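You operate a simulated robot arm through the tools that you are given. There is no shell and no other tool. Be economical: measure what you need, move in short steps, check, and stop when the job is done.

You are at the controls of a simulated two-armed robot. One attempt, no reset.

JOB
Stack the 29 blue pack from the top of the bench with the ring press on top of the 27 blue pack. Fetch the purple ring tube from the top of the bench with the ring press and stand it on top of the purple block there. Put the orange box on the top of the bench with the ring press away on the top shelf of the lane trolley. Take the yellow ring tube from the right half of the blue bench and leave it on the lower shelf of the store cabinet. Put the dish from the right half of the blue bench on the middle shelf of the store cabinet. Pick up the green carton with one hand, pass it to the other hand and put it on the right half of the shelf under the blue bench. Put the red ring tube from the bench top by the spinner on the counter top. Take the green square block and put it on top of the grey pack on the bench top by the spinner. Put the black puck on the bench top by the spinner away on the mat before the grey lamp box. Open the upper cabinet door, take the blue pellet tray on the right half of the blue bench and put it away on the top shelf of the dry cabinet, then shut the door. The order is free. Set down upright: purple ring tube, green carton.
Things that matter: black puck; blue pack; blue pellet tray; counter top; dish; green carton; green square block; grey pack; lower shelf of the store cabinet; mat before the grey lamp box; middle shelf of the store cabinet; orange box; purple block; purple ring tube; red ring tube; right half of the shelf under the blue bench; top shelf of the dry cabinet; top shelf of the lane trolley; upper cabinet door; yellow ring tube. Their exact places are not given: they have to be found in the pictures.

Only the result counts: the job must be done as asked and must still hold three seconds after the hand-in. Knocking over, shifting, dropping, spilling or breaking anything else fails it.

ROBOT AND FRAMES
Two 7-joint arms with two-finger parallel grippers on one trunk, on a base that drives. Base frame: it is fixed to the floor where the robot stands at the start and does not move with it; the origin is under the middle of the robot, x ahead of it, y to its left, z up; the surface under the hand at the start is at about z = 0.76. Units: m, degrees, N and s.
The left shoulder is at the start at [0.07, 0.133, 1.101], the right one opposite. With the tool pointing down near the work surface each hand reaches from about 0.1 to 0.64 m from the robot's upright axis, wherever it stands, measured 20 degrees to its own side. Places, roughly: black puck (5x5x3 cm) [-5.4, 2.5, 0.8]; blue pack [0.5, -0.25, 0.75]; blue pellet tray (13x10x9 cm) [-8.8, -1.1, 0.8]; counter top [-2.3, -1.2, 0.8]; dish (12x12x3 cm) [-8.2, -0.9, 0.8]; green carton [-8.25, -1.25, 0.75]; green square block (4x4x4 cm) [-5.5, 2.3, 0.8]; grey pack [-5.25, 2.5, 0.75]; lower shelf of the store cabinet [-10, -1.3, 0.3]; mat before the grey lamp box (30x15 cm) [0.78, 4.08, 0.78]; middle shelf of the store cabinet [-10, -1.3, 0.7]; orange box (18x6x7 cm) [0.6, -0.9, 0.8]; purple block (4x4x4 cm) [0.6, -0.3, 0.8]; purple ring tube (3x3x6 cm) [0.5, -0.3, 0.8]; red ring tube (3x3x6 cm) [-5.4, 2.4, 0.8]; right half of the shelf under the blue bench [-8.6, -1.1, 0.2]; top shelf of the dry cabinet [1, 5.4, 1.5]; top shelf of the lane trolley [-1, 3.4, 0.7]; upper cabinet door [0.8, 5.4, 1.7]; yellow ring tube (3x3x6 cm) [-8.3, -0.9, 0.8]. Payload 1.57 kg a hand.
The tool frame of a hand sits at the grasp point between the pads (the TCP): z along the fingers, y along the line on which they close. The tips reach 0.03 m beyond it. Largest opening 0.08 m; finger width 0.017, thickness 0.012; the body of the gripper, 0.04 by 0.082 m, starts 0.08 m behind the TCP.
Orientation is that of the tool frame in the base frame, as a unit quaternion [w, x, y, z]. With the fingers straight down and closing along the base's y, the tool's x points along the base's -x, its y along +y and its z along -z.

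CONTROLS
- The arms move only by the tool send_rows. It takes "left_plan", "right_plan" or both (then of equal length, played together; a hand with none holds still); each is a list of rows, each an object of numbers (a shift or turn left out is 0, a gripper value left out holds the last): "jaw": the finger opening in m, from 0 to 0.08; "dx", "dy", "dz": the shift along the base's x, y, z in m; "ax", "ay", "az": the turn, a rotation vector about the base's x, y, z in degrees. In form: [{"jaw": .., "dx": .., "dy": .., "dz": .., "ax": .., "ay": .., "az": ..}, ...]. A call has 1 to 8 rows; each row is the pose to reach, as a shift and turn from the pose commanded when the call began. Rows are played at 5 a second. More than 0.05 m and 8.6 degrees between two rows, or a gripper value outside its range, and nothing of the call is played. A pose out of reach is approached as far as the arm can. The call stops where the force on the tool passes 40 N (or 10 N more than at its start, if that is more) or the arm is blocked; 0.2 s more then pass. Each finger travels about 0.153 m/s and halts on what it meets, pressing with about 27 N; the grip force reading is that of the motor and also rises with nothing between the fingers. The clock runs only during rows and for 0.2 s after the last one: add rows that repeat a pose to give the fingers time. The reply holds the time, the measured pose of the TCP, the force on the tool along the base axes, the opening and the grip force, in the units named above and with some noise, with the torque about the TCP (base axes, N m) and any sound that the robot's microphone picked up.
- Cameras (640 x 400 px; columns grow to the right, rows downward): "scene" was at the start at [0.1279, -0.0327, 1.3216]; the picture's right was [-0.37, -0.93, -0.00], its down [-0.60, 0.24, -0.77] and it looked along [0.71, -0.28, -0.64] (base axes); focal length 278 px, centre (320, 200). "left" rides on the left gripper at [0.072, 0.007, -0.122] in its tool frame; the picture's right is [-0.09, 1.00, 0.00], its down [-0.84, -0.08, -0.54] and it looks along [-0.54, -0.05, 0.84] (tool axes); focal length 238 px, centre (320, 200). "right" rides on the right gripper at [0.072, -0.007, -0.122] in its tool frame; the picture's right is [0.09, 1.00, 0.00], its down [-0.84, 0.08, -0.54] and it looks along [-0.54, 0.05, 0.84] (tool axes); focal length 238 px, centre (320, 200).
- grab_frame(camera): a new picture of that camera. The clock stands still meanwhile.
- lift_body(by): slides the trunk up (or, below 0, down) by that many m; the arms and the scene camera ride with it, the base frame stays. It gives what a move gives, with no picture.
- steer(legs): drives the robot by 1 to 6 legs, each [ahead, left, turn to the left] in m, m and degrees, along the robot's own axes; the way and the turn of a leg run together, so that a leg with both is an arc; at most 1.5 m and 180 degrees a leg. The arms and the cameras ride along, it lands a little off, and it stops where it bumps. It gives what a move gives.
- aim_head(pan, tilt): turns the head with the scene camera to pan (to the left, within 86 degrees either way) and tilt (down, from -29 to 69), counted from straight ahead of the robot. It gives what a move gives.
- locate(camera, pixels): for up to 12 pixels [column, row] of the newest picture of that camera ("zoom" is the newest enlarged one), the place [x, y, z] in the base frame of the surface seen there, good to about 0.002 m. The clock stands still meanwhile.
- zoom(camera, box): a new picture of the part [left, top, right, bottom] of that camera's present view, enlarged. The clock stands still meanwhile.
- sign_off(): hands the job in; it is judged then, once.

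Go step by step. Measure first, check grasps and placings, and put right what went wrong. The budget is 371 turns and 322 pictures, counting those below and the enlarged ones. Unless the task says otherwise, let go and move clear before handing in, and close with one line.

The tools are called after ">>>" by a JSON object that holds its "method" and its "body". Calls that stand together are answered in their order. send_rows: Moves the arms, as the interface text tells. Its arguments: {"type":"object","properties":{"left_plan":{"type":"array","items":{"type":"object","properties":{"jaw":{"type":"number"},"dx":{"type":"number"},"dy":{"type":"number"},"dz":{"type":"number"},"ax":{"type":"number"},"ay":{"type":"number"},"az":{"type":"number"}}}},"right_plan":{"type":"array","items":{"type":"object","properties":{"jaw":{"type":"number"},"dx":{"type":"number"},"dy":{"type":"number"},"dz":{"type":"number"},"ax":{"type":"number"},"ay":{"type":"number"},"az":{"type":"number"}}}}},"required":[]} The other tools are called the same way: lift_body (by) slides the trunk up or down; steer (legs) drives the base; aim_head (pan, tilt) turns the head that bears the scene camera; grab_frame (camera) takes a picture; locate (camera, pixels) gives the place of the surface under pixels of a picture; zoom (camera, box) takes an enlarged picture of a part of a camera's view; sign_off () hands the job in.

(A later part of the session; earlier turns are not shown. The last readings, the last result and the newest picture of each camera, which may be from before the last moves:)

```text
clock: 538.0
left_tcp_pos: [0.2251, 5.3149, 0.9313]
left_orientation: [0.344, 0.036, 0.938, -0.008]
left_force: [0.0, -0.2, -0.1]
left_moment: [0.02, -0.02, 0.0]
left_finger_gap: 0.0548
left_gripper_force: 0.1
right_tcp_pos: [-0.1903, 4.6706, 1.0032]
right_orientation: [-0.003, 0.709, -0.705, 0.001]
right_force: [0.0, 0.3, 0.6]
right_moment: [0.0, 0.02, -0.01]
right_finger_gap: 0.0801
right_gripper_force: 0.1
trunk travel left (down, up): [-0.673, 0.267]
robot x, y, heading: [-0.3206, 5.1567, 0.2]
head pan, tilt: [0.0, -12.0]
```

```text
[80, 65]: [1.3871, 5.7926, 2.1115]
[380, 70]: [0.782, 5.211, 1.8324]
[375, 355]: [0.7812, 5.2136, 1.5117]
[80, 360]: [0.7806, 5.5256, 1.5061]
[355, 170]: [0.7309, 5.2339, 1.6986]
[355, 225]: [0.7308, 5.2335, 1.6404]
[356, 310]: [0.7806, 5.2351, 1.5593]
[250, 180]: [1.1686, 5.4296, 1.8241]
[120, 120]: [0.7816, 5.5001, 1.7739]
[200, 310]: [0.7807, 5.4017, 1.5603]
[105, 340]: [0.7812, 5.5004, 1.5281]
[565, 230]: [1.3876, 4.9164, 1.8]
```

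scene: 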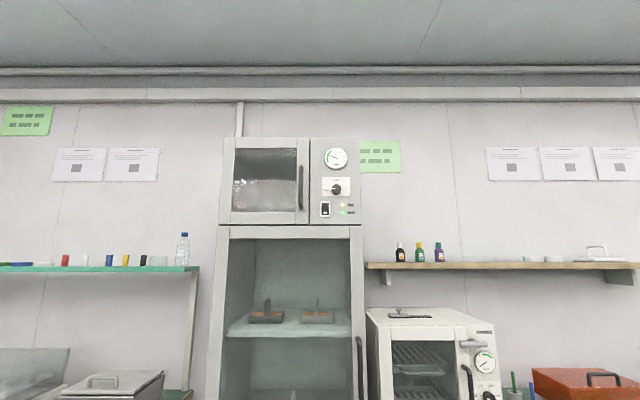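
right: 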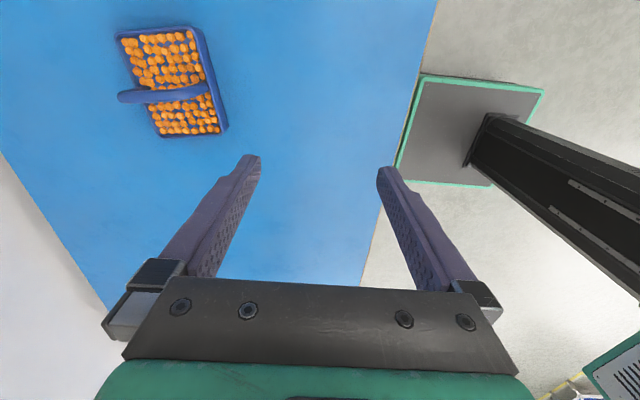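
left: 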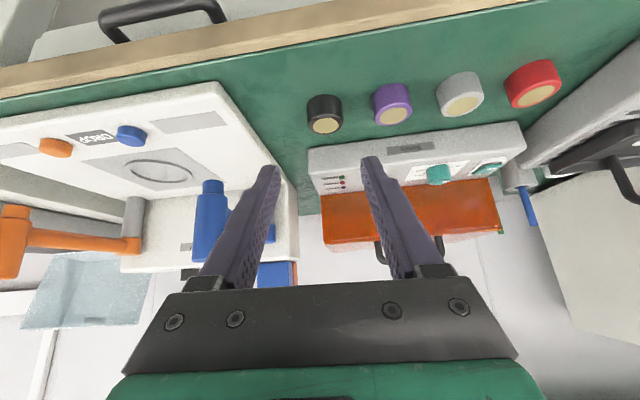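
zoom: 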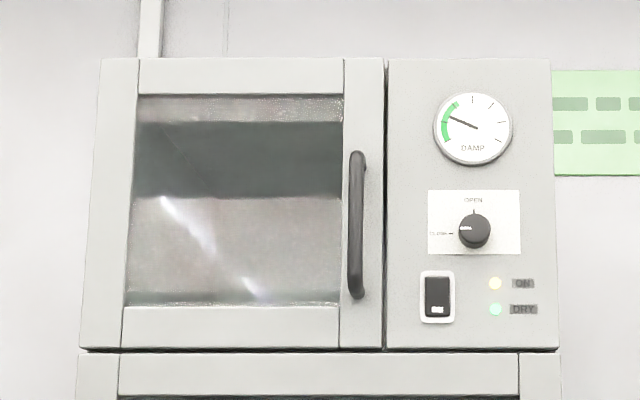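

>>> {"method": "zoom", "body": {"camera": "scene", "box": [305, 140, 365, 220]}}

>>> {"method": "aim_head", "body": {"pan": 6, "tilt": 10}}

>>> {"method": "lift_body", "body": {"by": 0.26}}

>>> {"method": "grab_frame", "body": {"camera": "scene"}}

```text
5.00 times, centred on (335, 180) of scene
```

zoom: 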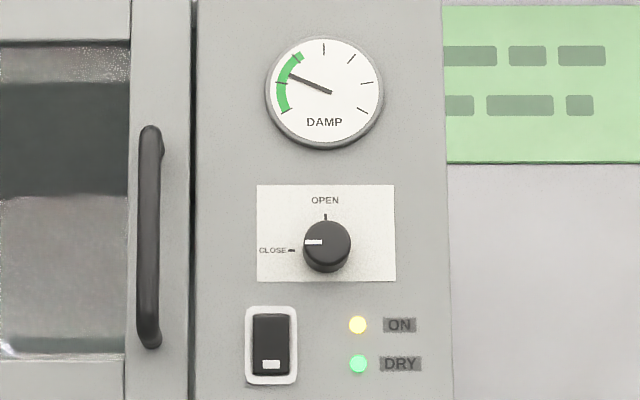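

```text
clock: 538.9
left_tcp_pos: [0.2241, 5.3146, 0.9308]
left_orientation: [0.343, 0.035, 0.939, -0.007]
left_force: [-0.4, 0.0, -0.2]
left_moment: [-0.04, 0.0, 0.02]
left_finger_gap: 0.0549
left_gripper_force: 0.1
right_tcp_pos: [-0.1879, 4.669, 1.0031]
right_orientation: [-0.004, 0.709, -0.705, 0.001]
right_force: [0.5, 0.4, -0.1]
right_moment: [-0.04, 0.02, 0.05]
right_finger_gap: 0.0803
right_gripper_force: 0.0
trunk travel left (down, up): [-0.673, 0.267]
robot x, y, heading: [-0.3233, 5.1633, 0.3]
head pan, tilt: [6.0, 10.0]
```

```text
clock: 541.5
left_tcp_pos: [0.2249, 5.3158, 1.1903]
left_orientation: [0.343, 0.036, 0.939, -0.008]
left_force: [-1.0, -0.2, 0.0]
left_moment: [0.06, -0.02, 0.01]
left_finger_gap: 0.0548
left_gripper_force: 0.1
right_tcp_pos: [-0.1888, 4.6693, 1.2615]
right_orientation: [-0.003, 0.709, -0.706, 0.001]
right_force: [-0.7, -0.5, 0.0]
right_moment: [0.03, 0.0, 0.02]
right_finger_gap: 0.0798
right_gripper_force: 0.0
trunk travel left (down, up): [-0.933, 0.007]
robot x, y, heading: [-0.3183, 5.1635, 0.6]
head pan, tilt: [6.0, 10.0]
```

```text
138 pictures are left
```

scene: 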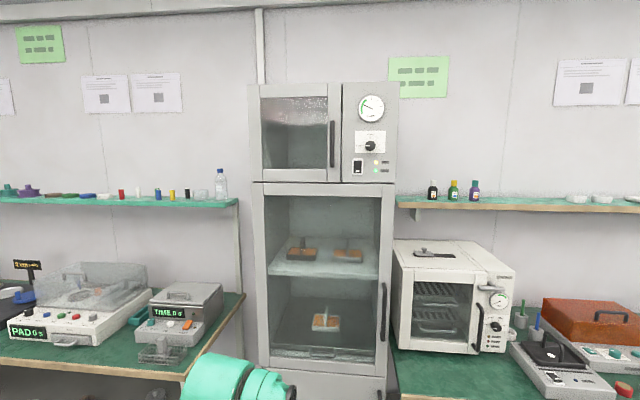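

The upper door has its vertical handle at (0.731,5.234), z 1.58–1.73, hinge on the left; there's an OPEN/CLOSE knob at its right. I'll bring the right gripper to point forward at handle height and fold the left hand back.

>>> {"method": "send_rows", "body": {"right_plan": [{"ax": 4.9, "ay": -4.9, "az": -4.9, "dx": 0.03, "dy": 0.02, "dz": 0.02}, {"ax": 9.8, "ay": -9.8, "az": -9.8, "dx": 0.06, "dy": 0.04, "dz": 0.04}, {"ax": 14.7, "ay": -14.7, "az": -14.7, "dx": 0.09, "dy": 0.06, "dz": 0.06}, {"ax": 19.6, "ay": -19.6, "az": -19.6, "dx": 0.12, "dy": 0.08, "dz": 0.08}, {"ax": 24.5, "ay": -24.5, "az": -24.5, "dx": 0.15, "dy": 0.1, "dz": 0.1}, {"ax": 29.4, "ay": -29.4, "az": -29.4, "dx": 0.18, "dy": 0.12, "dz": 0.12}, {"ax": 34.3, "ay": -34.3, "az": -34.3, "dx": 0.21, "dy": 0.14, "dz": 0.14}], "left_plan": [{"dx": -0.03, "dz": -0.02}, {"dx": -0.06, "dz": -0.04}, {"dx": -0.09, "dz": -0.06}, {"dx": -0.12, "dz": -0.08}, {"dx": -0.15, "dz": -0.1}, {"dx": -0.18, "dz": -0.12}, {"dx": -0.2, "dz": -0.14}]}}

>>> {"method": "grab_frame", "body": {"camera": "scene"}}

```text
clock: 543.1
left_tcp_pos: [0.0256, 5.3159, 1.0494]
left_orientation: [0.345, 0.036, 0.938, -0.009]
left_force: [0.0, 0.2, -0.2]
left_moment: [-0.01, -0.02, 0.0]
left_finger_gap: 0.0551
left_gripper_force: 0.0
right_tcp_pos: [0.0219, 4.8122, 1.4068]
right_orientation: [0.408, -0.411, 0.815, -0.003]
right_force: [-1.0, -0.1, -0.6]
right_moment: [-0.04, 0.0, 0.02]
right_finger_gap: 0.08
right_gripper_force: 0.0
trunk travel left (down, up): [-0.933, 0.007]
robot x, y, heading: [-0.3204, 5.1628, 0.5]
head pan, tilt: [6.0, 10.0]
```

```text
137 pictures are left
```

scene: 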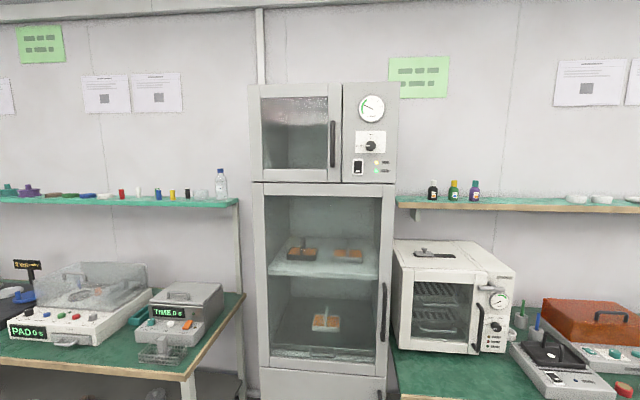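

>>> {"method": "send_rows", "body": {"right_plan": [{"ax": 4.9, "ay": -4.9, "az": -4.9, "dx": 0.03, "dy": 0.02, "dz": 0.02}, {"ax": 9.8, "ay": -9.8, "az": -9.8, "dx": 0.06, "dy": 0.04, "dz": 0.04}, {"ax": 14.7, "ay": -14.7, "az": -14.7, "dx": 0.09, "dy": 0.06, "dz": 0.06}, {"ax": 19.6, "ay": -19.6, "az": -19.6, "dx": 0.12, "dy": 0.08, "dz": 0.08}, {"ax": 24.5, "ay": -24.5, "az": -24.5, "dx": 0.15, "dy": 0.1, "dz": 0.1}, {"ax": 29.4, "ay": -29.4, "az": -29.4, "dx": 0.18, "dy": 0.12, "dz": 0.12}, {"ax": 34.8, "ay": -34.8, "az": -34.8, "dx": 0.2, "dy": 0.14, "dz": 0.14}]}}

>>> {"method": "grab_frame", "body": {"camera": "scene"}}

>>> {"method": "grab_frame", "body": {"camera": "right"}}

```text
refused: row 7 steps farther than a row can; nothing moved
```

```text
136 pictures are left
```

scene: 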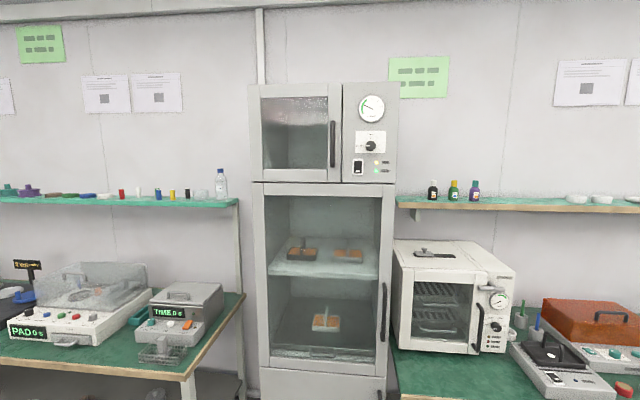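

```text
135 pictures are left
```

right: 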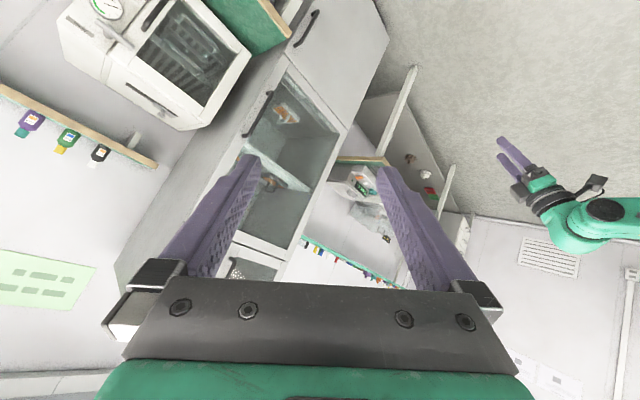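

>>> {"method": "send_rows", "body": {"right_plan": [{"ax": 4.9, "ay": -4.9, "az": -4.9, "dx": 0.03, "dy": 0.02, "dz": 0.02}, {"ax": 9.8, "ay": -9.8, "az": -9.8, "dx": 0.06, "dy": 0.04, "dz": 0.04}, {"ax": 14.7, "ay": -14.7, "az": -14.7, "dx": 0.09, "dy": 0.06, "dz": 0.06}, {"ax": 19.6, "ay": -19.6, "az": -19.6, "dx": 0.12, "dy": 0.08, "dz": 0.08}, {"ax": 24.5, "ay": -24.5, "az": -24.5, "dx": 0.15, "dy": 0.1, "dz": 0.1}, {"ax": 29.4, "ay": -29.4, "az": -29.4, "dx": 0.18, "dy": 0.12, "dz": 0.12}, {"ax": 34.3, "ay": -34.3, "az": -34.3, "dx": 0.2, "dy": 0.14, "dz": 0.14}]}}

>>> {"method": "grab_frame", "body": {"camera": "scene"}}

>>> {"method": "grab_frame", "body": {"camera": "right"}}

```text
clock: 544.7
left_tcp_pos: [0.028, 5.3183, 1.0485]
left_orientation: [0.343, 0.035, 0.939, -0.009]
left_force: [-0.1, 1.3, -0.3]
left_moment: [-0.02, -0.04, -0.02]
left_finger_gap: 0.0551
left_gripper_force: 0.0
right_tcp_pos: [0.2225, 4.9514, 1.5428]
right_orientation: [0.704, -0.009, 0.71, -0.004]
right_force: [-0.5, -0.2, 0.1]
right_moment: [0.02, 0.03, -0.03]
right_finger_gap: 0.0801
right_gripper_force: 0.1
trunk travel left (down, up): [-0.933, 0.007]
robot x, y, heading: [-0.3234, 5.165, 0.1]
head pan, tilt: [6.0, 10.0]
```

```text
134 pictures are left
```

scene: 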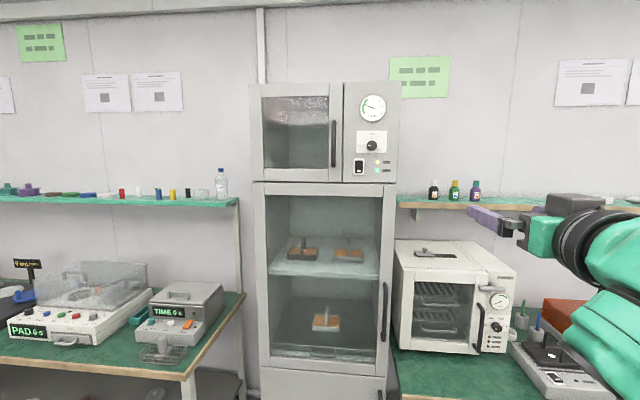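

```text
133 pictures are left
```

right: 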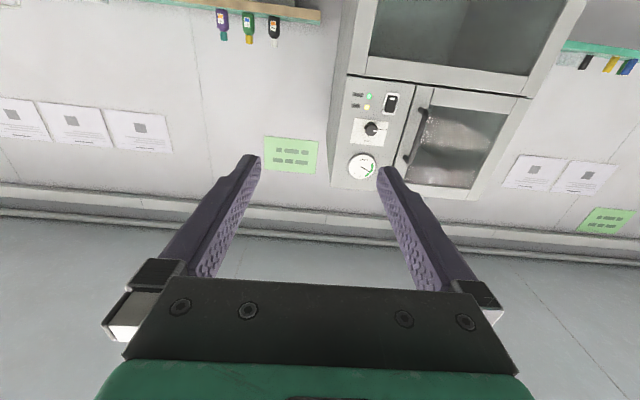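

Right gripper points forward. Drive up to the handle.

>>> {"method": "send_rows", "body": {"right_plan": [{"dz": 0.04}, {"dz": 0.08}, {"dz": 0.1}]}}

>>> {"method": "steer", "body": {"legs": [[0.4, 0.27, 0]]}}

>>> {"method": "grab_frame", "body": {"camera": "right"}}

>>> {"method": "grab_frame", "body": {"camera": "scene"}}

```text
clock: 545.5
left_tcp_pos: [0.0265, 5.3154, 1.0499]
left_orientation: [0.343, 0.036, 0.939, -0.008]
left_force: [0.1, -1.3, 0.2]
left_moment: [-0.02, -0.02, 0.02]
left_finger_gap: 0.0551
left_gripper_force: 0.0
right_tcp_pos: [0.2189, 4.9478, 1.6414]
right_orientation: [0.704, -0.009, 0.71, -0.004]
right_force: [0.1, -0.5, 0.0]
right_moment: [0.01, 0.03, 0.0]
right_finger_gap: 0.08
right_gripper_force: 0.2
trunk travel left (down, up): [-0.933, 0.007]
robot x, y, heading: [-0.3223, 5.1655, 0.3]
head pan, tilt: [6.0, 10.0]
```

```text
clock: 548.4
left_tcp_pos: [0.4368, 5.5785, 1.0496]
left_orientation: [0.344, 0.04, 0.938, -0.009]
left_force: [0.4, -0.4, 0.0]
left_moment: [-0.03, 0.02, 0.01]
left_finger_gap: 0.0551
left_gripper_force: 0.1
right_tcp_pos: [0.6251, 5.2087, 1.642]
right_orientation: [0.705, -0.005, 0.709, -0.007]
right_force: [-0.7, -1.2, -0.4]
right_moment: [-0.04, 0.0, 0.02]
right_finger_gap: 0.08
right_gripper_force: 0.0
trunk travel left (down, up): [-0.933, 0.007]
robot x, y, heading: [0.0858, 5.4309, -0.2]
head pan, tilt: [6.0, 10.0]
```

```text
132 pictures are left
```

right: 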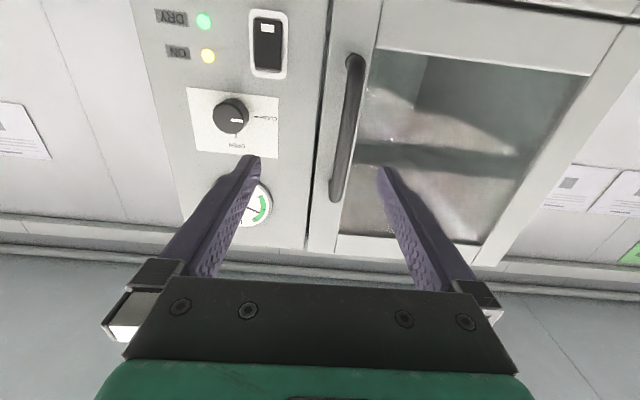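

```text
131 pictures are left
```

scene: 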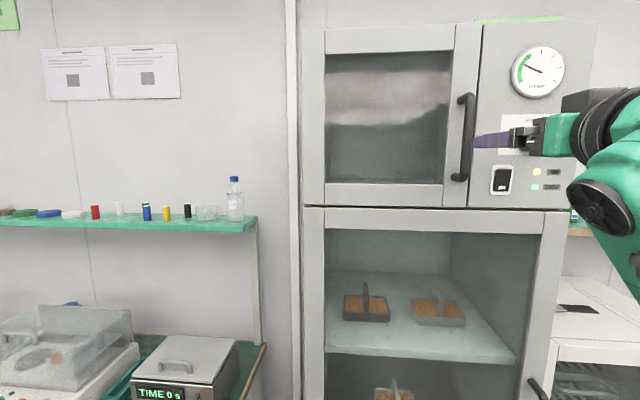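

>>> {"method": "locate", "body": {"camera": "scene", "pixels": [[466, 100], [465, 135], [462, 172], [470, 135], [458, 135], [400, 200], [500, 110]]}}

>>> {"method": "locate", "body": {"camera": "right", "pixels": [[230, 115], [350, 110], [343, 150], [338, 190], [310, 100], [245, 125], [320, 140], [380, 60], [360, 140]]}}

```text
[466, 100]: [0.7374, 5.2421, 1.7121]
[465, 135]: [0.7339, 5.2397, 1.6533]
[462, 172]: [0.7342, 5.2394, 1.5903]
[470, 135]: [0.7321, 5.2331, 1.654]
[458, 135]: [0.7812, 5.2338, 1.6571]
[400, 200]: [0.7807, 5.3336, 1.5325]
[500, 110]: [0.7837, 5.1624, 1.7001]
```

```text
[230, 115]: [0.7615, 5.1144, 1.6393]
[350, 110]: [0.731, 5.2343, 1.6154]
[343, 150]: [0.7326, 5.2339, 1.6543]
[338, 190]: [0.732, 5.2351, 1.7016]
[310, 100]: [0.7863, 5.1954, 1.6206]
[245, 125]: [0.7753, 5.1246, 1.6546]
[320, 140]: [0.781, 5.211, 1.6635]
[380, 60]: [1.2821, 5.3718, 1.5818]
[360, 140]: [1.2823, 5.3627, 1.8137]
```

>>> {"method": "send_rows", "body": {"right_plan": [{"dx": 0.0, "dy": 0.027, "dz": 0.008, "jaw": 0.05}, {"dx": 0.04, "dy": 0.0275, "dz": 0.008}, {"dx": 0.08, "dy": 0.0275, "dz": 0.008}, {"dx": 0.11, "dy": 0.0275, "dz": 0.008}, {"dx": 0.11, "dy": 0.0275, "dz": 0.008}]}}

>>> {"method": "grab_frame", "body": {"camera": "right"}}

```text
clock: 549.6
left_tcp_pos: [0.4376, 5.5801, 1.0492]
left_orientation: [0.343, 0.04, 0.938, -0.009]
left_force: [1.2, 0.0, 0.4]
left_moment: [-0.02, 0.0, 0.0]
left_finger_gap: 0.0549
left_gripper_force: 0.0
right_tcp_pos: [0.734, 5.2402, 1.6508]
right_orientation: [0.705, -0.006, 0.71, -0.008]
right_force: [-1.1, 0.3, 0.0]
right_moment: [0.04, 0.01, 0.01]
right_finger_gap: 0.0499
right_gripper_force: 0.1
trunk travel left (down, up): [-0.933, 0.007]
robot x, y, heading: [0.0853, 5.4316, -0.4]
head pan, tilt: [6.0, 10.0]
```

```text
130 pictures are left
```

right: 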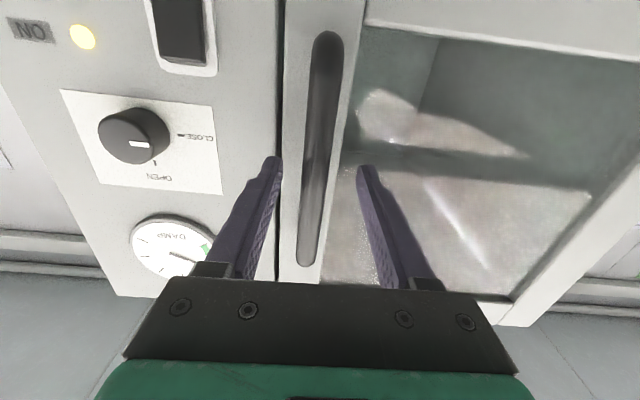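

>>> {"method": "send_rows", "body": {"right_plan": [{"dy": -0.003, "jaw": 0.03}, {"dy": -0.003, "jaw": 0.0}, {"dy": -0.003, "jaw": 0.0}]}}

>>> {"method": "send_rows", "body": {"right_plan": [{"dx": -0.008, "az": -1.5}, {"dx": -0.02, "dy": 0.001, "az": -4}, {"dx": -0.035, "dy": 0.002, "az": -7}, {"dx": -0.05, "dy": 0.0045, "az": -10}]}}

>>> {"method": "grab_frame", "body": {"camera": "scene"}}

```text
clock: 550.4
left_tcp_pos: [0.438, 5.5793, 1.0488]
left_orientation: [0.343, 0.04, 0.939, -0.01]
left_force: [-0.9, -0.3, -0.6]
left_moment: [-0.01, 0.0, 0.05]
left_finger_gap: 0.0551
left_gripper_force: 0.1
right_tcp_pos: [0.7359, 5.2349, 1.6499]
right_orientation: [0.704, -0.004, 0.71, -0.007]
right_force: [-0.3, 0.7, -1.4]
right_moment: [0.6, -0.06, 0.03]
right_finger_gap: 0.0157
right_gripper_force: 31.5
trunk travel left (down, up): [-0.933, 0.007]
robot x, y, heading: [0.0874, 5.4295, 0.2]
head pan, tilt: [6.0, 10.0]
```

```text
clock: 551.4
left_tcp_pos: [0.4402, 5.5836, 1.047]
left_orientation: [0.341, 0.04, 0.939, -0.011]
left_force: [-0.2, -0.2, 0.4]
left_moment: [0.03, -0.02, 0.01]
left_finger_gap: 0.055
left_gripper_force: 0.0
right_tcp_pos: [0.6895, 5.2468, 1.6493]
right_orientation: [0.7, 0.055, 0.708, -0.071]
right_force: [2.1, 9.8, -0.9]
right_moment: [0.66, 0.58, 0.07]
right_finger_gap: 0.0157
right_gripper_force: 31.8
trunk travel left (down, up): [-0.933, 0.007]
robot x, y, heading: [0.0914, 5.4311, -0.3]
head pan, tilt: [6.0, 10.0]
```

```text
129 pictures are left
```

scene: 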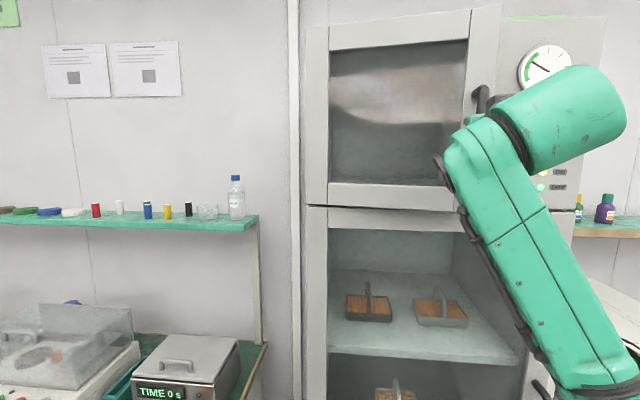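

The door opens freely. Continue along the arc to about 40°.

>>> {"method": "send_rows", "body": {"right_plan": [{"dx": -0.024, "dy": 0.01, "az": -5}, {"dx": -0.049, "dy": 0.022, "az": -10}, {"dx": -0.071, "dy": 0.036, "az": -15}, {"dx": -0.092, "dy": 0.051, "az": -20}, {"dx": -0.111, "dy": 0.069, "az": -25}, {"dx": -0.129, "dy": 0.088, "az": -30}]}}

>>> {"method": "grab_frame", "body": {"camera": "scene"}}

```text
clock: 552.8
left_tcp_pos: [0.4423, 5.5838, 1.0473]
left_orientation: [0.342, 0.039, 0.939, -0.011]
left_force: [-0.3, 0.3, 0.5]
left_moment: [-0.03, 0.03, -0.01]
left_finger_gap: 0.0554
left_gripper_force: 0.0
right_tcp_pos: [0.5613, 5.3312, 1.6494]
right_orientation: [0.658, 0.238, 0.669, -0.25]
right_force: [6.6, 6.2, 0.9]
right_moment: [0.54, -0.16, 0.01]
right_finger_gap: 0.016
right_gripper_force: 31.2
trunk travel left (down, up): [-0.933, 0.007]
robot x, y, heading: [0.086, 5.4324, -0.3]
head pan, tilt: [6.0, 10.0]
```

```text
128 pictures are left
```

scene: 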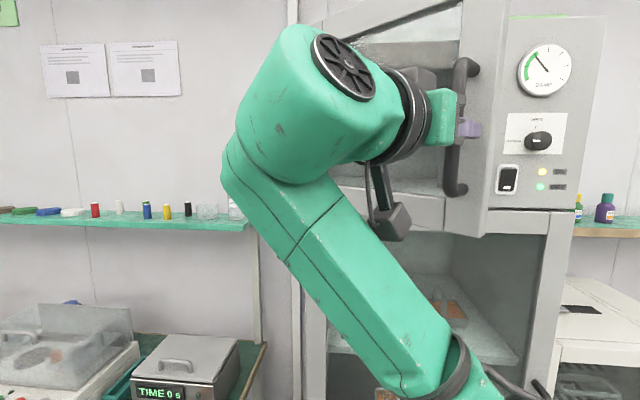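

Door is about 40° open. Let go of the handle, withdraw, and come round to push it from the inside.

>>> {"method": "send_rows", "body": {"right_plan": [{"jaw": 0.05}, {"jaw": 0.05}, {"dx": -0.035, "dy": 0.03, "jaw": 0.05}, {"dx": -0.065, "dy": 0.055}, {"dx": -0.1, "dy": 0.04, "az": 8}, {"dx": -0.13, "dy": 0.01, "az": 16}, {"dx": -0.14, "dy": -0.03, "az": 24}, {"dx": -0.14, "dy": -0.07, "az": 32}]}}

>>> {"method": "send_rows", "body": {"right_plan": [{"dy": -0.04, "az": 4, "jaw": 0.0}, {"dy": -0.08, "az": 8}, {"dy": -0.115, "az": 8}]}}

>>> {"method": "grab_frame", "body": {"camera": "scene"}}

>>> {"method": "grab_frame", "body": {"camera": "right"}}

```text
clock: 554.6
left_tcp_pos: [0.4385, 5.5771, 1.0492]
left_orientation: [0.343, 0.041, 0.939, -0.008]
left_force: [0.5, -0.1, 0.8]
left_moment: [-0.01, 0.03, 0.01]
left_finger_gap: 0.0547
left_gripper_force: 0.0
right_tcp_pos: [0.4837, 5.2493, 1.6518]
right_orientation: [0.704, 0.045, 0.707, -0.056]
right_force: [-0.1, -0.5, 0.7]
right_moment: [0.01, 0.01, 0.03]
right_finger_gap: 0.0499
right_gripper_force: 0.1
right hand out of reach, approached as far as the arm can: row 3, 4, 5, 6, 7, 8
trunk travel left (down, up): [-0.933, 0.007]
robot x, y, heading: [0.0859, 5.4322, -0.5]
head pan, tilt: [6.0, 10.0]
```

```text
clock: 555.4
left_tcp_pos: [0.4381, 5.579, 1.0491]
left_orientation: [0.343, 0.04, 0.939, -0.009]
left_force: [-0.5, 0.5, -0.3]
left_moment: [0.0, 0.0, 0.03]
left_finger_gap: 0.0551
left_gripper_force: 0.1
right_tcp_pos: [0.4837, 5.1364, 1.6533]
right_orientation: [0.705, -0.003, 0.709, -0.008]
right_force: [-0.8, -0.2, -0.8]
right_moment: [0.02, 0.0, -0.03]
right_finger_gap: 0.0
right_gripper_force: 21.3
right hand out of reach, approached as far as the arm can: row 1, 2, 3
trunk travel left (down, up): [-0.933, 0.007]
robot x, y, heading: [0.0865, 5.429, 0.1]
head pan, tilt: [6.0, 10.0]
```

```text
127 pictures are left
```

scene: 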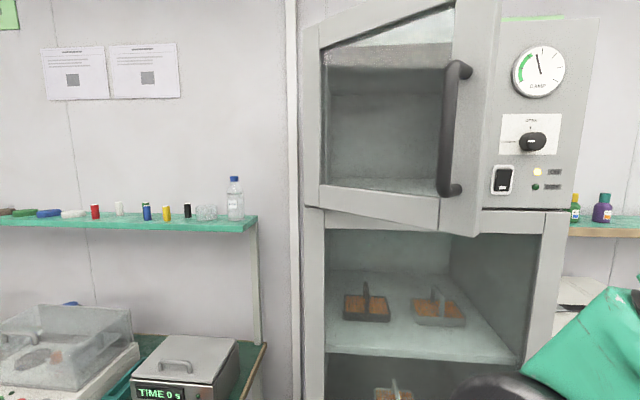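

```text
126 pictures are left
```

right: 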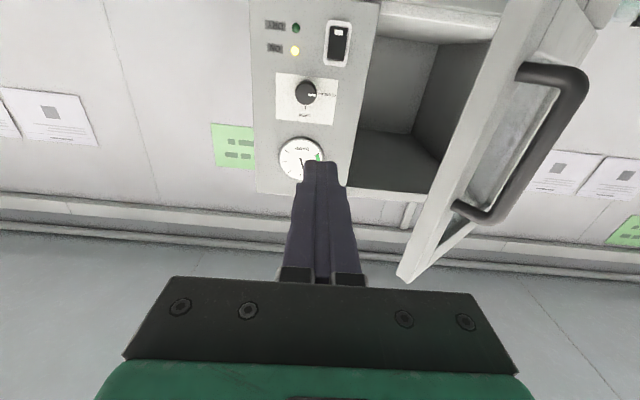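

>>> {"method": "send_rows", "body": {"right_plan": [{"dx": 0.04, "dy": 0.02}, {"dx": 0.08, "dy": 0.04}, {"dx": 0.115, "dy": 0.06}, {"dx": 0.13, "dy": 0.1}, {"dx": 0.13, "dy": 0.14}, {"dx": 0.13, "dy": 0.18}]}}

>>> {"method": "grab_frame", "body": {"camera": "right"}}

>>> {"method": "grab_frame", "body": {"camera": "scene"}}

```text
clock: 556.9
left_tcp_pos: [0.4344, 5.577, 1.0508]
left_orientation: [0.344, 0.042, 0.938, -0.009]
left_force: [-0.3, 0.2, 0.6]
left_moment: [0.0, 0.0, -0.01]
left_finger_gap: 0.0548
left_gripper_force: 0.0
right_tcp_pos: [0.6044, 5.3064, 1.6557]
right_orientation: [0.706, -0.001, 0.708, -0.007]
right_force: [-10.3, -5.9, -8.6]
right_moment: [-0.14, -0.76, 0.71]
right_finger_gap: 0.0002
right_gripper_force: 21.6
trunk travel left (down, up): [-0.933, 0.007]
robot x, y, heading: [0.0841, 5.4319, -0.2]
head pan, tilt: [6.0, 10.0]
stopped in row 6 (right hand): the force on the tool passed its limit at 46 N (the readings are from after the stop); the commanded pose is now the measured one
```

```text
125 pictures are left
```

right: 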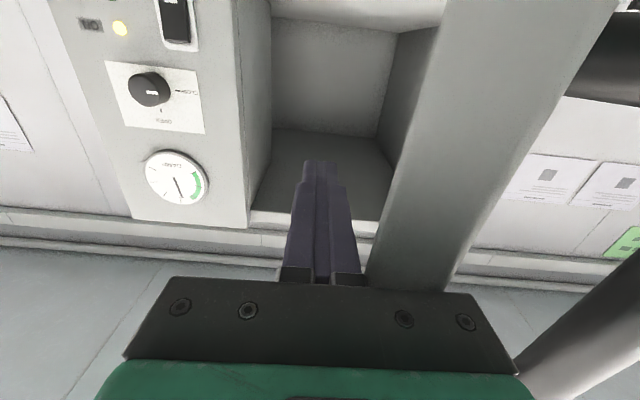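

```text
124 pictures are left
```

scene: 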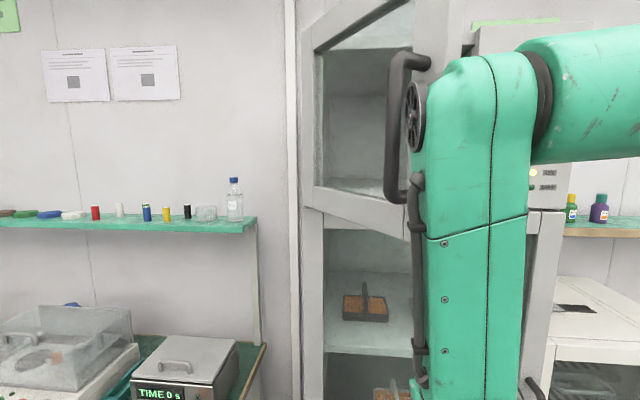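

>>> {"method": "send_rows", "body": {"right_plan": [{"dx": -0.03, "dy": -0.005}, {"dx": -0.05, "dy": 0.02}, {"dx": -0.058, "dy": 0.055}, {"dx": -0.068, "dy": 0.09}, {"dx": -0.077, "dy": 0.125}, {"dx": -0.085, "dy": 0.165}]}}

>>> {"method": "grab_frame", "body": {"camera": "right"}}

>>> {"method": "grab_frame", "body": {"camera": "scene"}}

```text
clock: 558.3
left_tcp_pos: [0.4384, 5.5803, 1.0497]
left_orientation: [0.344, 0.041, 0.938, -0.011]
left_force: [0.1, 0.4, -0.5]
left_moment: [-0.02, 0.03, 0.02]
left_finger_gap: 0.0549
left_gripper_force: 0.1
right_tcp_pos: [0.5245, 5.4786, 1.6544]
right_orientation: [0.705, -0.002, 0.709, -0.009]
right_force: [-0.7, 0.2, -0.1]
right_moment: [0.01, 0.01, -0.01]
right_finger_gap: 0.0
right_gripper_force: 21.1
trunk travel left (down, up): [-0.933, 0.007]
robot x, y, heading: [0.0873, 5.4316, -0.3]
head pan, tilt: [6.0, 10.0]
```

```text
123 pictures are left
```

right: 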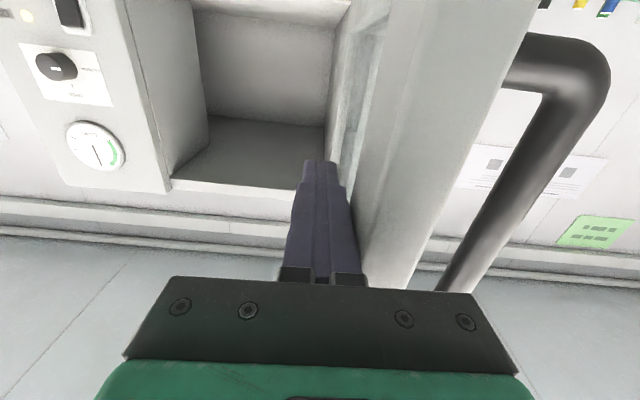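

```text
122 pictures are left
```

scene: 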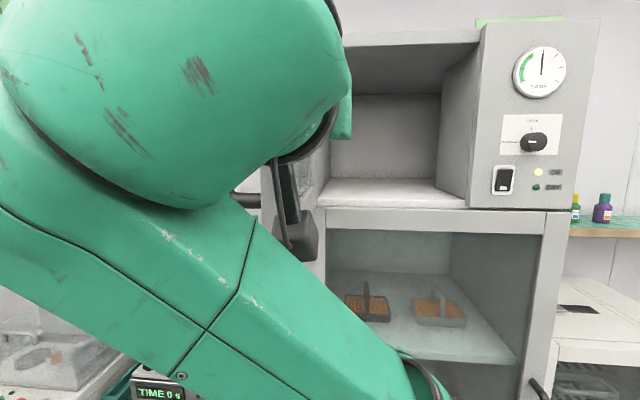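

Door about 78° open. Nudge further by strafing left a little, then pull the hand out.

>>> {"method": "steer", "body": {"legs": [[0, 0.09, 0]]}}

>>> {"method": "send_rows", "body": {"right_plan": [{"dy": -0.04}, {"dy": -0.08}, {"dy": -0.12}, {"dy": -0.16}, {"dy": -0.2}, {"dy": -0.24}]}}

>>> {"method": "grab_frame", "body": {"camera": "scene"}}

```text
clock: 559.4
left_tcp_pos: [0.4379, 5.6613, 1.0481]
left_orientation: [0.342, 0.041, 0.939, -0.011]
left_force: [0.0, 0.0, 0.2]
left_moment: [-0.02, -0.01, 0.0]
left_finger_gap: 0.0549
left_gripper_force: 0.2
right_tcp_pos: [0.5245, 5.5521, 1.6542]
right_orientation: [0.703, 0.011, 0.711, -0.017]
right_force: [0.8, 0.7, 0.0]
right_moment: [0.01, 0.01, -0.02]
right_finger_gap: 0.0
right_gripper_force: 21.2
trunk travel left (down, up): [-0.933, 0.007]
robot x, y, heading: [0.0882, 5.5097, -0.1]
head pan, tilt: [6.0, 10.0]
stopped in leg 1: the force on the tool passed its limit at 63 N (the readings are from after the stop); the commanded pose is now the measured one
```

```text
clock: 560.8
left_tcp_pos: [0.4398, 5.6568, 1.0491]
left_orientation: [0.342, 0.041, 0.939, -0.009]
left_force: [-1.0, 0.6, 0.0]
left_moment: [0.0, -0.01, 0.0]
left_finger_gap: 0.055
left_gripper_force: 0.1
right_tcp_pos: [0.5281, 5.3074, 1.655]
right_orientation: [0.703, 0.012, 0.711, -0.015]
right_force: [-0.7, -1.0, -0.3]
right_moment: [-0.03, 0.0, 0.04]
right_finger_gap: 0.0
right_gripper_force: 21.0
trunk travel left (down, up): [-0.933, 0.007]
robot x, y, heading: [0.0895, 5.5111, -0.4]
head pan, tilt: [6.0, 10.0]
```

```text
121 pictures are left
```

scene: 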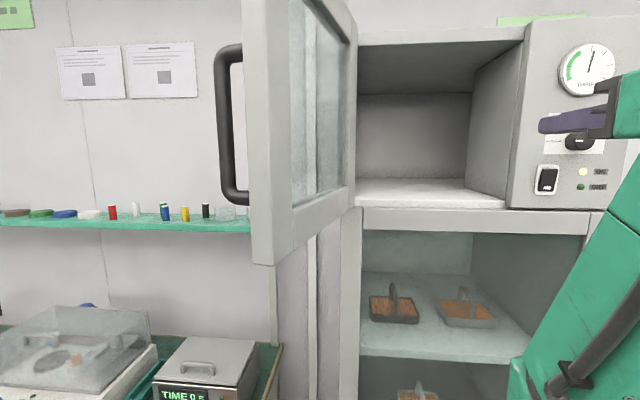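

Door is wide open and the compartment is empty. Measure its interior.

>>> {"method": "locate", "body": {"camera": "scene", "pixels": [[410, 195], [410, 203], [440, 185], [365, 190], [465, 195], [495, 205], [360, 200], [440, 45], [440, 70], [415, 130], [300, 240], [255, 260]]}}

```text
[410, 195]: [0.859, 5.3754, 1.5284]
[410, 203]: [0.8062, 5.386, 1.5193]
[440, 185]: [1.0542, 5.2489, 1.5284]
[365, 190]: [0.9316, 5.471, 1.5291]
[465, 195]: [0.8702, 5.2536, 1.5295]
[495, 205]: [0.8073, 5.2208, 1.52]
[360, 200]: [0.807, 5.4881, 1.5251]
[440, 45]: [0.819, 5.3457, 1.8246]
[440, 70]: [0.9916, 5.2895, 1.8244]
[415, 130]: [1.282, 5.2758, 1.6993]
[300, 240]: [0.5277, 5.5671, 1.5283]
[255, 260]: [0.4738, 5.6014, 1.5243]
```

The compartment floor is z 1.5285, opening y≈5.245–5.485, ceiling 1.824. I'll rehearse the placing pose: roll the right gripper 90° (closing vertically) and test the reach inside.

>>> {"method": "send_rows", "body": {"right_plan": [{"ax": 8.5}, {"ax": 17}, {"ax": 25.5}, {"ax": 34}, {"ax": 42.5}, {"ax": 51}, {"ax": 59.5}, {"ax": 68}]}}

>>> {"method": "send_rows", "body": {"right_plan": [{"ax": 8.5}, {"ax": 17}, {"ax": 22}]}}

>>> {"method": "send_rows", "body": {"right_plan": [{"dy": 0.03, "dx": 0.02, "dz": -0.01}, {"dy": 0.06, "dx": 0.04, "dz": -0.02}, {"dy": 0.06, "dx": 0.08, "dz": -0.03}, {"dy": 0.06, "dx": 0.12, "dz": -0.03}]}}

>>> {"method": "grab_frame", "body": {"camera": "scene"}}

```text
clock: 562.6
left_tcp_pos: [0.4392, 5.6585, 1.0482]
left_orientation: [0.343, 0.041, 0.938, -0.009]
left_force: [0.1, -0.4, 0.1]
left_moment: [0.06, 0.0, 0.01]
left_finger_gap: 0.0551
left_gripper_force: 0.1
right_tcp_pos: [0.5266, 5.3084, 1.6549]
right_orientation: [0.575, 0.403, 0.598, 0.386]
right_force: [0.1, -0.2, 0.2]
right_moment: [0.01, -0.01, -0.04]
right_finger_gap: 0.0
right_gripper_force: 21.0
trunk travel left (down, up): [-0.933, 0.007]
robot x, y, heading: [0.0872, 5.5075, -0.6]
head pan, tilt: [6.0, 10.0]
```

```text
clock: 563.4
left_tcp_pos: [0.4385, 5.6588, 1.0486]
left_orientation: [0.342, 0.04, 0.939, -0.01]
left_force: [1.0, 0.3, 0.0]
left_moment: [0.02, -0.01, 0.0]
left_finger_gap: 0.055
left_gripper_force: 0.1
right_tcp_pos: [0.5247, 5.3085, 1.654]
right_orientation: [0.488, 0.505, 0.514, 0.493]
right_force: [-0.3, 0.2, -0.5]
right_moment: [-0.01, 0.01, -0.01]
right_finger_gap: 0.0
right_gripper_force: 21.4
trunk travel left (down, up): [-0.933, 0.007]
robot x, y, heading: [0.0874, 5.5133, -0.1]
head pan, tilt: [6.0, 10.0]
```

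```text
clock: 564.4
left_tcp_pos: [0.4412, 5.66, 1.0468]
left_orientation: [0.342, 0.041, 0.939, -0.008]
left_force: [-0.3, 0.2, 0.1]
left_moment: [-0.03, 0.05, 0.01]
left_finger_gap: 0.0547
left_gripper_force: 0.1
right_tcp_pos: [0.6501, 5.3694, 1.6208]
right_orientation: [0.488, 0.507, 0.513, 0.492]
right_force: [0.4, -0.7, 0.1]
right_moment: [-0.02, -0.01, 0.04]
right_finger_gap: 0.0003
right_gripper_force: 21.2
trunk travel left (down, up): [-0.933, 0.007]
robot x, y, heading: [0.0918, 5.5108, -0.3]
head pan, tilt: [6.0, 10.0]
```

```text
120 pictures are left
```

scene: 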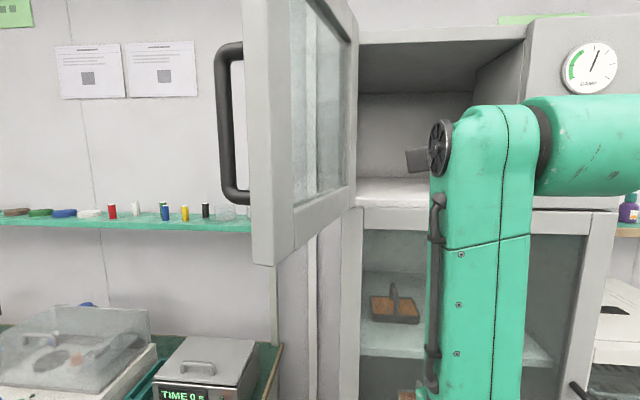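

Reach is fine. For the tray I'll clamp the arch between the pads with the gripper pointing forward and pitched 30° down. Back off and set that wrist pose.

>>> {"method": "steer", "body": {"legs": [[-0.4, 0, 0]]}}

>>> {"method": "send_rows", "body": {"right_plan": [{"ax": -8.5}, {"ax": -17}, {"ax": -25.5}, {"ax": -34}, {"ax": -42.5}, {"ax": -51}, {"ax": -59.5}, {"ax": -68}]}}

>>> {"method": "send_rows", "body": {"right_plan": [{"ax": -8.5}, {"ax": -17}, {"ax": -22.5}]}}

>>> {"method": "send_rows", "body": {"right_plan": [{"ay": 7.5, "dz": -0.02, "jaw": 0.05}, {"ay": 15, "dz": -0.04}, {"ay": 22.5, "dz": -0.06}, {"ay": 30, "dz": -0.08}]}}

>>> {"method": "lift_body", "body": {"by": -0.26}}

```text
clock: 566.9
left_tcp_pos: [0.0455, 5.6609, 1.0491]
left_orientation: [0.343, 0.04, 0.938, -0.009]
left_force: [0.3, 0.2, -0.4]
left_moment: [-0.01, 0.05, -0.02]
left_finger_gap: 0.0553
left_gripper_force: 0.1
right_tcp_pos: [0.2575, 5.3721, 1.6208]
right_orientation: [0.488, 0.505, 0.515, 0.492]
right_force: [-0.1, -0.6, -0.8]
right_moment: [0.0, -0.03, 0.0]
right_finger_gap: 0.0
right_gripper_force: 20.9
trunk travel left (down, up): [-0.933, 0.007]
robot x, y, heading: [-0.3071, 5.5137, -0.0]
head pan, tilt: [6.0, 10.0]
```

```text
clock: 568.7
left_tcp_pos: [0.0455, 5.6621, 1.0484]
left_orientation: [0.343, 0.04, 0.938, -0.009]
left_force: [0.3, -0.1, -0.8]
left_moment: [0.0, -0.01, 0.01]
left_finger_gap: 0.0551
left_gripper_force: 0.0
right_tcp_pos: [0.2535, 5.3708, 1.6217]
right_orientation: [0.687, 0.144, 0.702, 0.119]
right_force: [0.9, -0.1, -0.1]
right_moment: [0.0, 0.01, 0.02]
right_finger_gap: 0.0002
right_gripper_force: 21.5
trunk travel left (down, up): [-0.933, 0.007]
robot x, y, heading: [-0.3039, 5.512, 0.1]
head pan, tilt: [6.0, 10.0]
```

```text
clock: 569.5
left_tcp_pos: [0.0445, 5.6616, 1.0482]
left_orientation: [0.342, 0.04, 0.939, -0.009]
left_force: [0.7, -0.2, -0.2]
left_moment: [0.0, -0.04, 0.0]
left_finger_gap: 0.055
left_gripper_force: 0.1
right_tcp_pos: [0.2535, 5.3724, 1.6219]
right_orientation: [0.702, 0.008, 0.712, -0.02]
right_force: [-1.0, 0.1, 0.0]
right_moment: [0.03, -0.02, -0.01]
right_finger_gap: 0.0
right_gripper_force: 21.0
trunk travel left (down, up): [-0.933, 0.007]
robot x, y, heading: [-0.3067, 5.5144, -0.1]
head pan, tilt: [6.0, 10.0]
```

```text
clock: 570.5
left_tcp_pos: [0.0446, 5.6619, 1.048]
left_orientation: [0.343, 0.04, 0.938, -0.009]
left_force: [-0.1, 0.6, -0.2]
left_moment: [0.03, -0.01, 0.0]
left_finger_gap: 0.0551
left_gripper_force: 0.1
right_tcp_pos: [0.2523, 5.3723, 1.541]
right_orientation: [0.493, 0.004, 0.87, -0.021]
right_force: [-0.4, -0.6, -1.2]
right_moment: [-0.04, -0.02, 0.02]
right_finger_gap: 0.05
right_gripper_force: 0.1
trunk travel left (down, up): [-0.933, 0.007]
robot x, y, heading: [-0.3064, 5.5107, 0.0]
head pan, tilt: [6.0, 10.0]
```

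```text
clock: 573.2
left_tcp_pos: [0.0434, 5.6606, 0.7882]
left_orientation: [0.343, 0.04, 0.939, -0.009]
left_force: [-0.3, -0.7, 0.1]
left_moment: [-0.04, 0.0, 0.01]
left_finger_gap: 0.0549
left_gripper_force: 0.1
right_tcp_pos: [0.2514, 5.373, 1.2808]
right_orientation: [0.494, 0.003, 0.869, -0.02]
right_force: [0.3, -0.1, -0.8]
right_moment: [-0.02, 0.01, 0.0]
right_finger_gap: 0.0495
right_gripper_force: 0.0
trunk travel left (down, up): [-0.673, 0.267]
robot x, y, heading: [-0.308, 5.5118, -0.2]
head pan, tilt: [6.0, 10.0]
```

>>> {"method": "send_rows", "body": {"left_plan": [{"dz": 0.045}, {"dz": 0.09}, {"dz": 0.135}, {"dz": 0.18}, {"dz": 0.22}]}}

>>> {"method": "steer", "body": {"legs": [[0, 0, -90], [1.45, 0.1, 0], [1.45, 0, 0], [1.45, 0, 0], [0.85, 0, 0]]}}

>>> {"method": "steer", "body": {"legs": [[0, 0, -90], [1.45, 0, 0], [1.45, 0, 0], [1.45, 0, 0], [1.45, 0, 0], [1.45, 0, 0]]}}

```text
clock: 573.6
left_tcp_pos: [0.0409, 5.6763, 0.788]
left_orientation: [0.334, 0.159, 0.927, 0.06]
left_force: [0.3, 0.2, -0.4]
left_moment: [-0.03, -0.04, -0.01]
left_finger_gap: 0.055
left_gripper_force: 0.0
left hand out of reach, approached as far as the arm can: row 1, 2
right_tcp_pos: [0.2518, 5.3732, 1.2818]
right_orientation: [0.494, 0.003, 0.869, -0.02]
right_force: [-0.6, 0.6, 0.4]
right_moment: [0.01, -0.02, 0.01]
right_finger_gap: 0.05
right_gripper_force: 0.0
trunk travel left (down, up): [-0.673, 0.267]
robot x, y, heading: [-0.3073, 5.5124, -0.2]
head pan, tilt: [6.0, 10.0]
stopped in row 2 (left hand): the arm was blocked; the commanded pose is now the measured one
```

```text
clock: 602.6
left_tcp_pos: [-0.0953, -0.0941, 0.7882]
left_orientation: [0.275, 0.775, 0.533, -0.199]
left_force: [0.4, 1.0, 0.0]
left_moment: [-0.01, -0.01, -0.03]
left_finger_gap: 0.055
left_gripper_force: 0.1
right_tcp_pos: [-0.4009, -0.2966, 1.2816]
right_orientation: [0.329, 0.625, 0.604, -0.368]
right_force: [-0.1, -1.0, -0.5]
right_moment: [-0.01, 0.01, -0.01]
right_finger_gap: 0.05
right_gripper_force: 0.1
trunk travel left (down, up): [-0.673, 0.267]
robot x, y, heading: [-0.2497, 0.258, -91.6]
head pan, tilt: [6.0, 10.0]
```

```text
clock: 641.0
left_tcp_pos: [-7.8848, 0.2482, 0.7889]
left_orientation: [0.053, 0.924, -0.177, -0.336]
left_force: [0.3, -0.5, -0.1]
left_moment: [-0.01, 0.0, -0.03]
left_finger_gap: 0.0548
left_gripper_force: 0.0
right_tcp_pos: [-8.0831, 0.5581, 1.2804]
right_orientation: [-0.031, 0.869, -0.022, -0.493]
right_force: [0.4, 0.3, 0.2]
right_moment: [0.0, 0.03, 0.03]
right_finger_gap: 0.0497
right_gripper_force: 0.0
trunk travel left (down, up): [-0.673, 0.267]
robot x, y, heading: [-7.5296, 0.3989, 177.2]
head pan, tilt: [6.0, 10.0]
```

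>>> {"method": "send_rows", "body": {"left_plan": [{"dx": -0.04}, {"dx": -0.08, "dz": 0.01}, {"dx": -0.12, "dz": 0.03}, {"dx": -0.14, "dz": 0.07}, {"dx": -0.15, "dz": 0.11}, {"dx": -0.15, "dz": 0.15}, {"dx": -0.15, "dz": 0.19}, {"dx": -0.15, "dz": 0.23}]}}

>>> {"method": "steer", "body": {"legs": [[1.08, 0, 0], [0, 0, 92.8], [0.35, 0, 0]]}}

>>> {"method": "aim_head", "body": {"pan": -15, "tilt": 40}}

>>> {"method": "grab_frame", "body": {"camera": "scene"}}

```text
clock: 643.0
left_tcp_pos: [-8.039, 0.2177, 1.0167]
left_orientation: [0.1, 0.924, -0.166, -0.33]
left_force: [0.3, -0.7, -0.1]
left_moment: [0.02, 0.03, -0.03]
left_finger_gap: 0.0551
left_gripper_force: 0.1
left hand out of reach, approached as far as the arm can: row 8
right_tcp_pos: [-8.0826, 0.5578, 1.2808]
right_orientation: [-0.032, 0.869, -0.023, -0.494]
right_force: [-0.8, -0.1, -0.1]
right_moment: [-0.03, -0.01, -0.01]
right_finger_gap: 0.05
right_gripper_force: 0.0
trunk travel left (down, up): [-0.673, 0.267]
robot x, y, heading: [-7.53, 0.3985, 177.7]
head pan, tilt: [6.0, 10.0]
stopped in row 8 (left hand): the arm was blocked; the commanded pose is now the measured one
```

```text
clock: 654.5
left_tcp_pos: [-8.4037, -0.392, 1.0149]
left_orientation: [0.309, 0.751, 0.563, -0.15]
left_force: [0.5, 0.0, 0.4]
left_moment: [-0.03, -0.03, 0.02]
left_finger_gap: 0.0548
left_gripper_force: 0.0
right_tcp_pos: [-8.741, -0.459, 1.2811]
right_orientation: [0.341, 0.608, 0.621, -0.359]
right_force: [-0.4, -0.5, -0.2]
right_moment: [0.02, 0.02, 0.01]
right_finger_gap: 0.0498
right_gripper_force: 0.1
trunk travel left (down, up): [-0.673, 0.267]
robot x, y, heading: [-8.6178, 0.1011, -88.6]
head pan, tilt: [6.0, 10.0]
```

```text
clock: 655.4
left_tcp_pos: [-8.4036, -0.3913, 1.0157]
left_orientation: [0.308, 0.751, 0.564, -0.151]
left_force: [-0.3, -0.3, -0.2]
left_moment: [0.0, 0.0, -0.02]
left_finger_gap: 0.0549
left_gripper_force: 0.0
right_tcp_pos: [-8.7407, -0.4592, 1.2815]
right_orientation: [0.34, 0.608, 0.621, -0.359]
right_force: [-0.2, -0.2, -0.2]
right_moment: [-0.05, 0.0, -0.03]
right_finger_gap: 0.0501
right_gripper_force: 0.0
trunk travel left (down, up): [-0.673, 0.267]
robot x, y, heading: [-8.6184, 0.1033, -88.4]
head pan, tilt: [-15.0, 40.0]
```

```text
119 pictures are left
```

scene: 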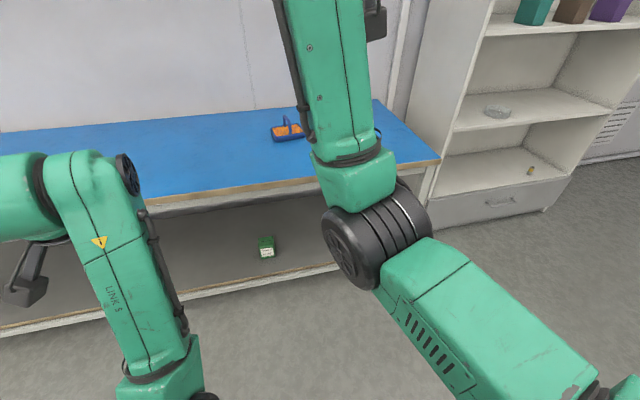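

>>> {"method": "steer", "body": {"legs": [[0.42, 0, -1.6]]}}

>>> {"method": "aim_head", "body": {"pan": 10, "tilt": 40}}

>>> {"method": "grab_frame", "body": {"camera": "scene"}}

>>> {"method": "grab_frame", "body": {"camera": "right"}}

```text
clock: 658.0
left_tcp_pos: [-8.4212, -0.816, 1.0161]
left_orientation: [0.305, 0.763, 0.547, -0.157]
left_force: [0.1, -0.4, 0.0]
left_moment: [0.0, 0.04, -0.01]
left_finger_gap: 0.0549
left_gripper_force: 0.0
right_tcp_pos: [-8.7615, -0.8689, 1.2811]
right_orientation: [0.332, 0.621, 0.608, -0.367]
right_force: [0.1, -0.2, 1.2]
right_moment: [-0.02, -0.01, -0.01]
right_finger_gap: 0.05
right_gripper_force: 0.1
trunk travel left (down, up): [-0.673, 0.267]
robot x, y, heading: [-8.6149, -0.3131, -90.5]
head pan, tilt: [-15.0, 40.0]
```

```text
clock: 658.9
left_tcp_pos: [-8.4209, -0.8159, 1.0153]
left_orientation: [0.307, 0.762, 0.549, -0.156]
left_force: [-0.2, 0.6, -0.3]
left_moment: [0.03, 0.02, 0.01]
left_finger_gap: 0.0551
left_gripper_force: 0.1
right_tcp_pos: [-8.7623, -0.8696, 1.281]
right_orientation: [0.333, 0.621, 0.608, -0.366]
right_force: [0.7, 0.1, 0.1]
right_moment: [-0.02, 0.02, -0.03]
right_finger_gap: 0.0501
right_gripper_force: 0.1
trunk travel left (down, up): [-0.673, 0.267]
robot x, y, heading: [-8.6148, -0.3137, -90.6]
head pan, tilt: [10.0, 40.0]
```

```text
118 pictures are left
```

scene: 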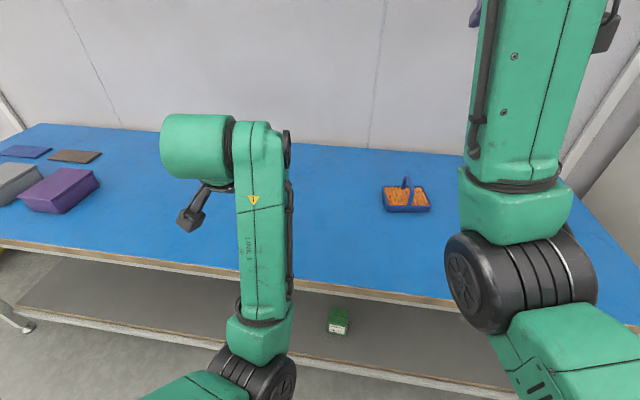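

```text
117 pictures are left
```

right: 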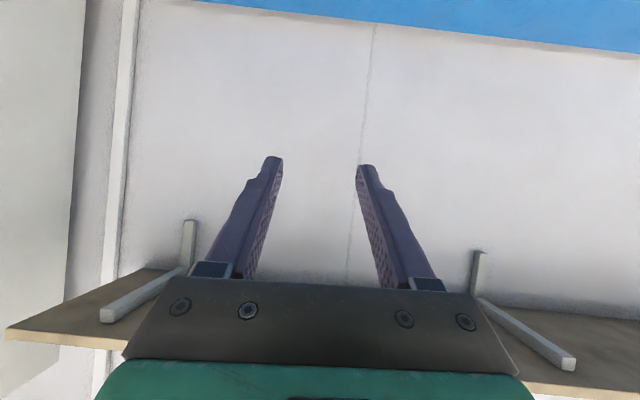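

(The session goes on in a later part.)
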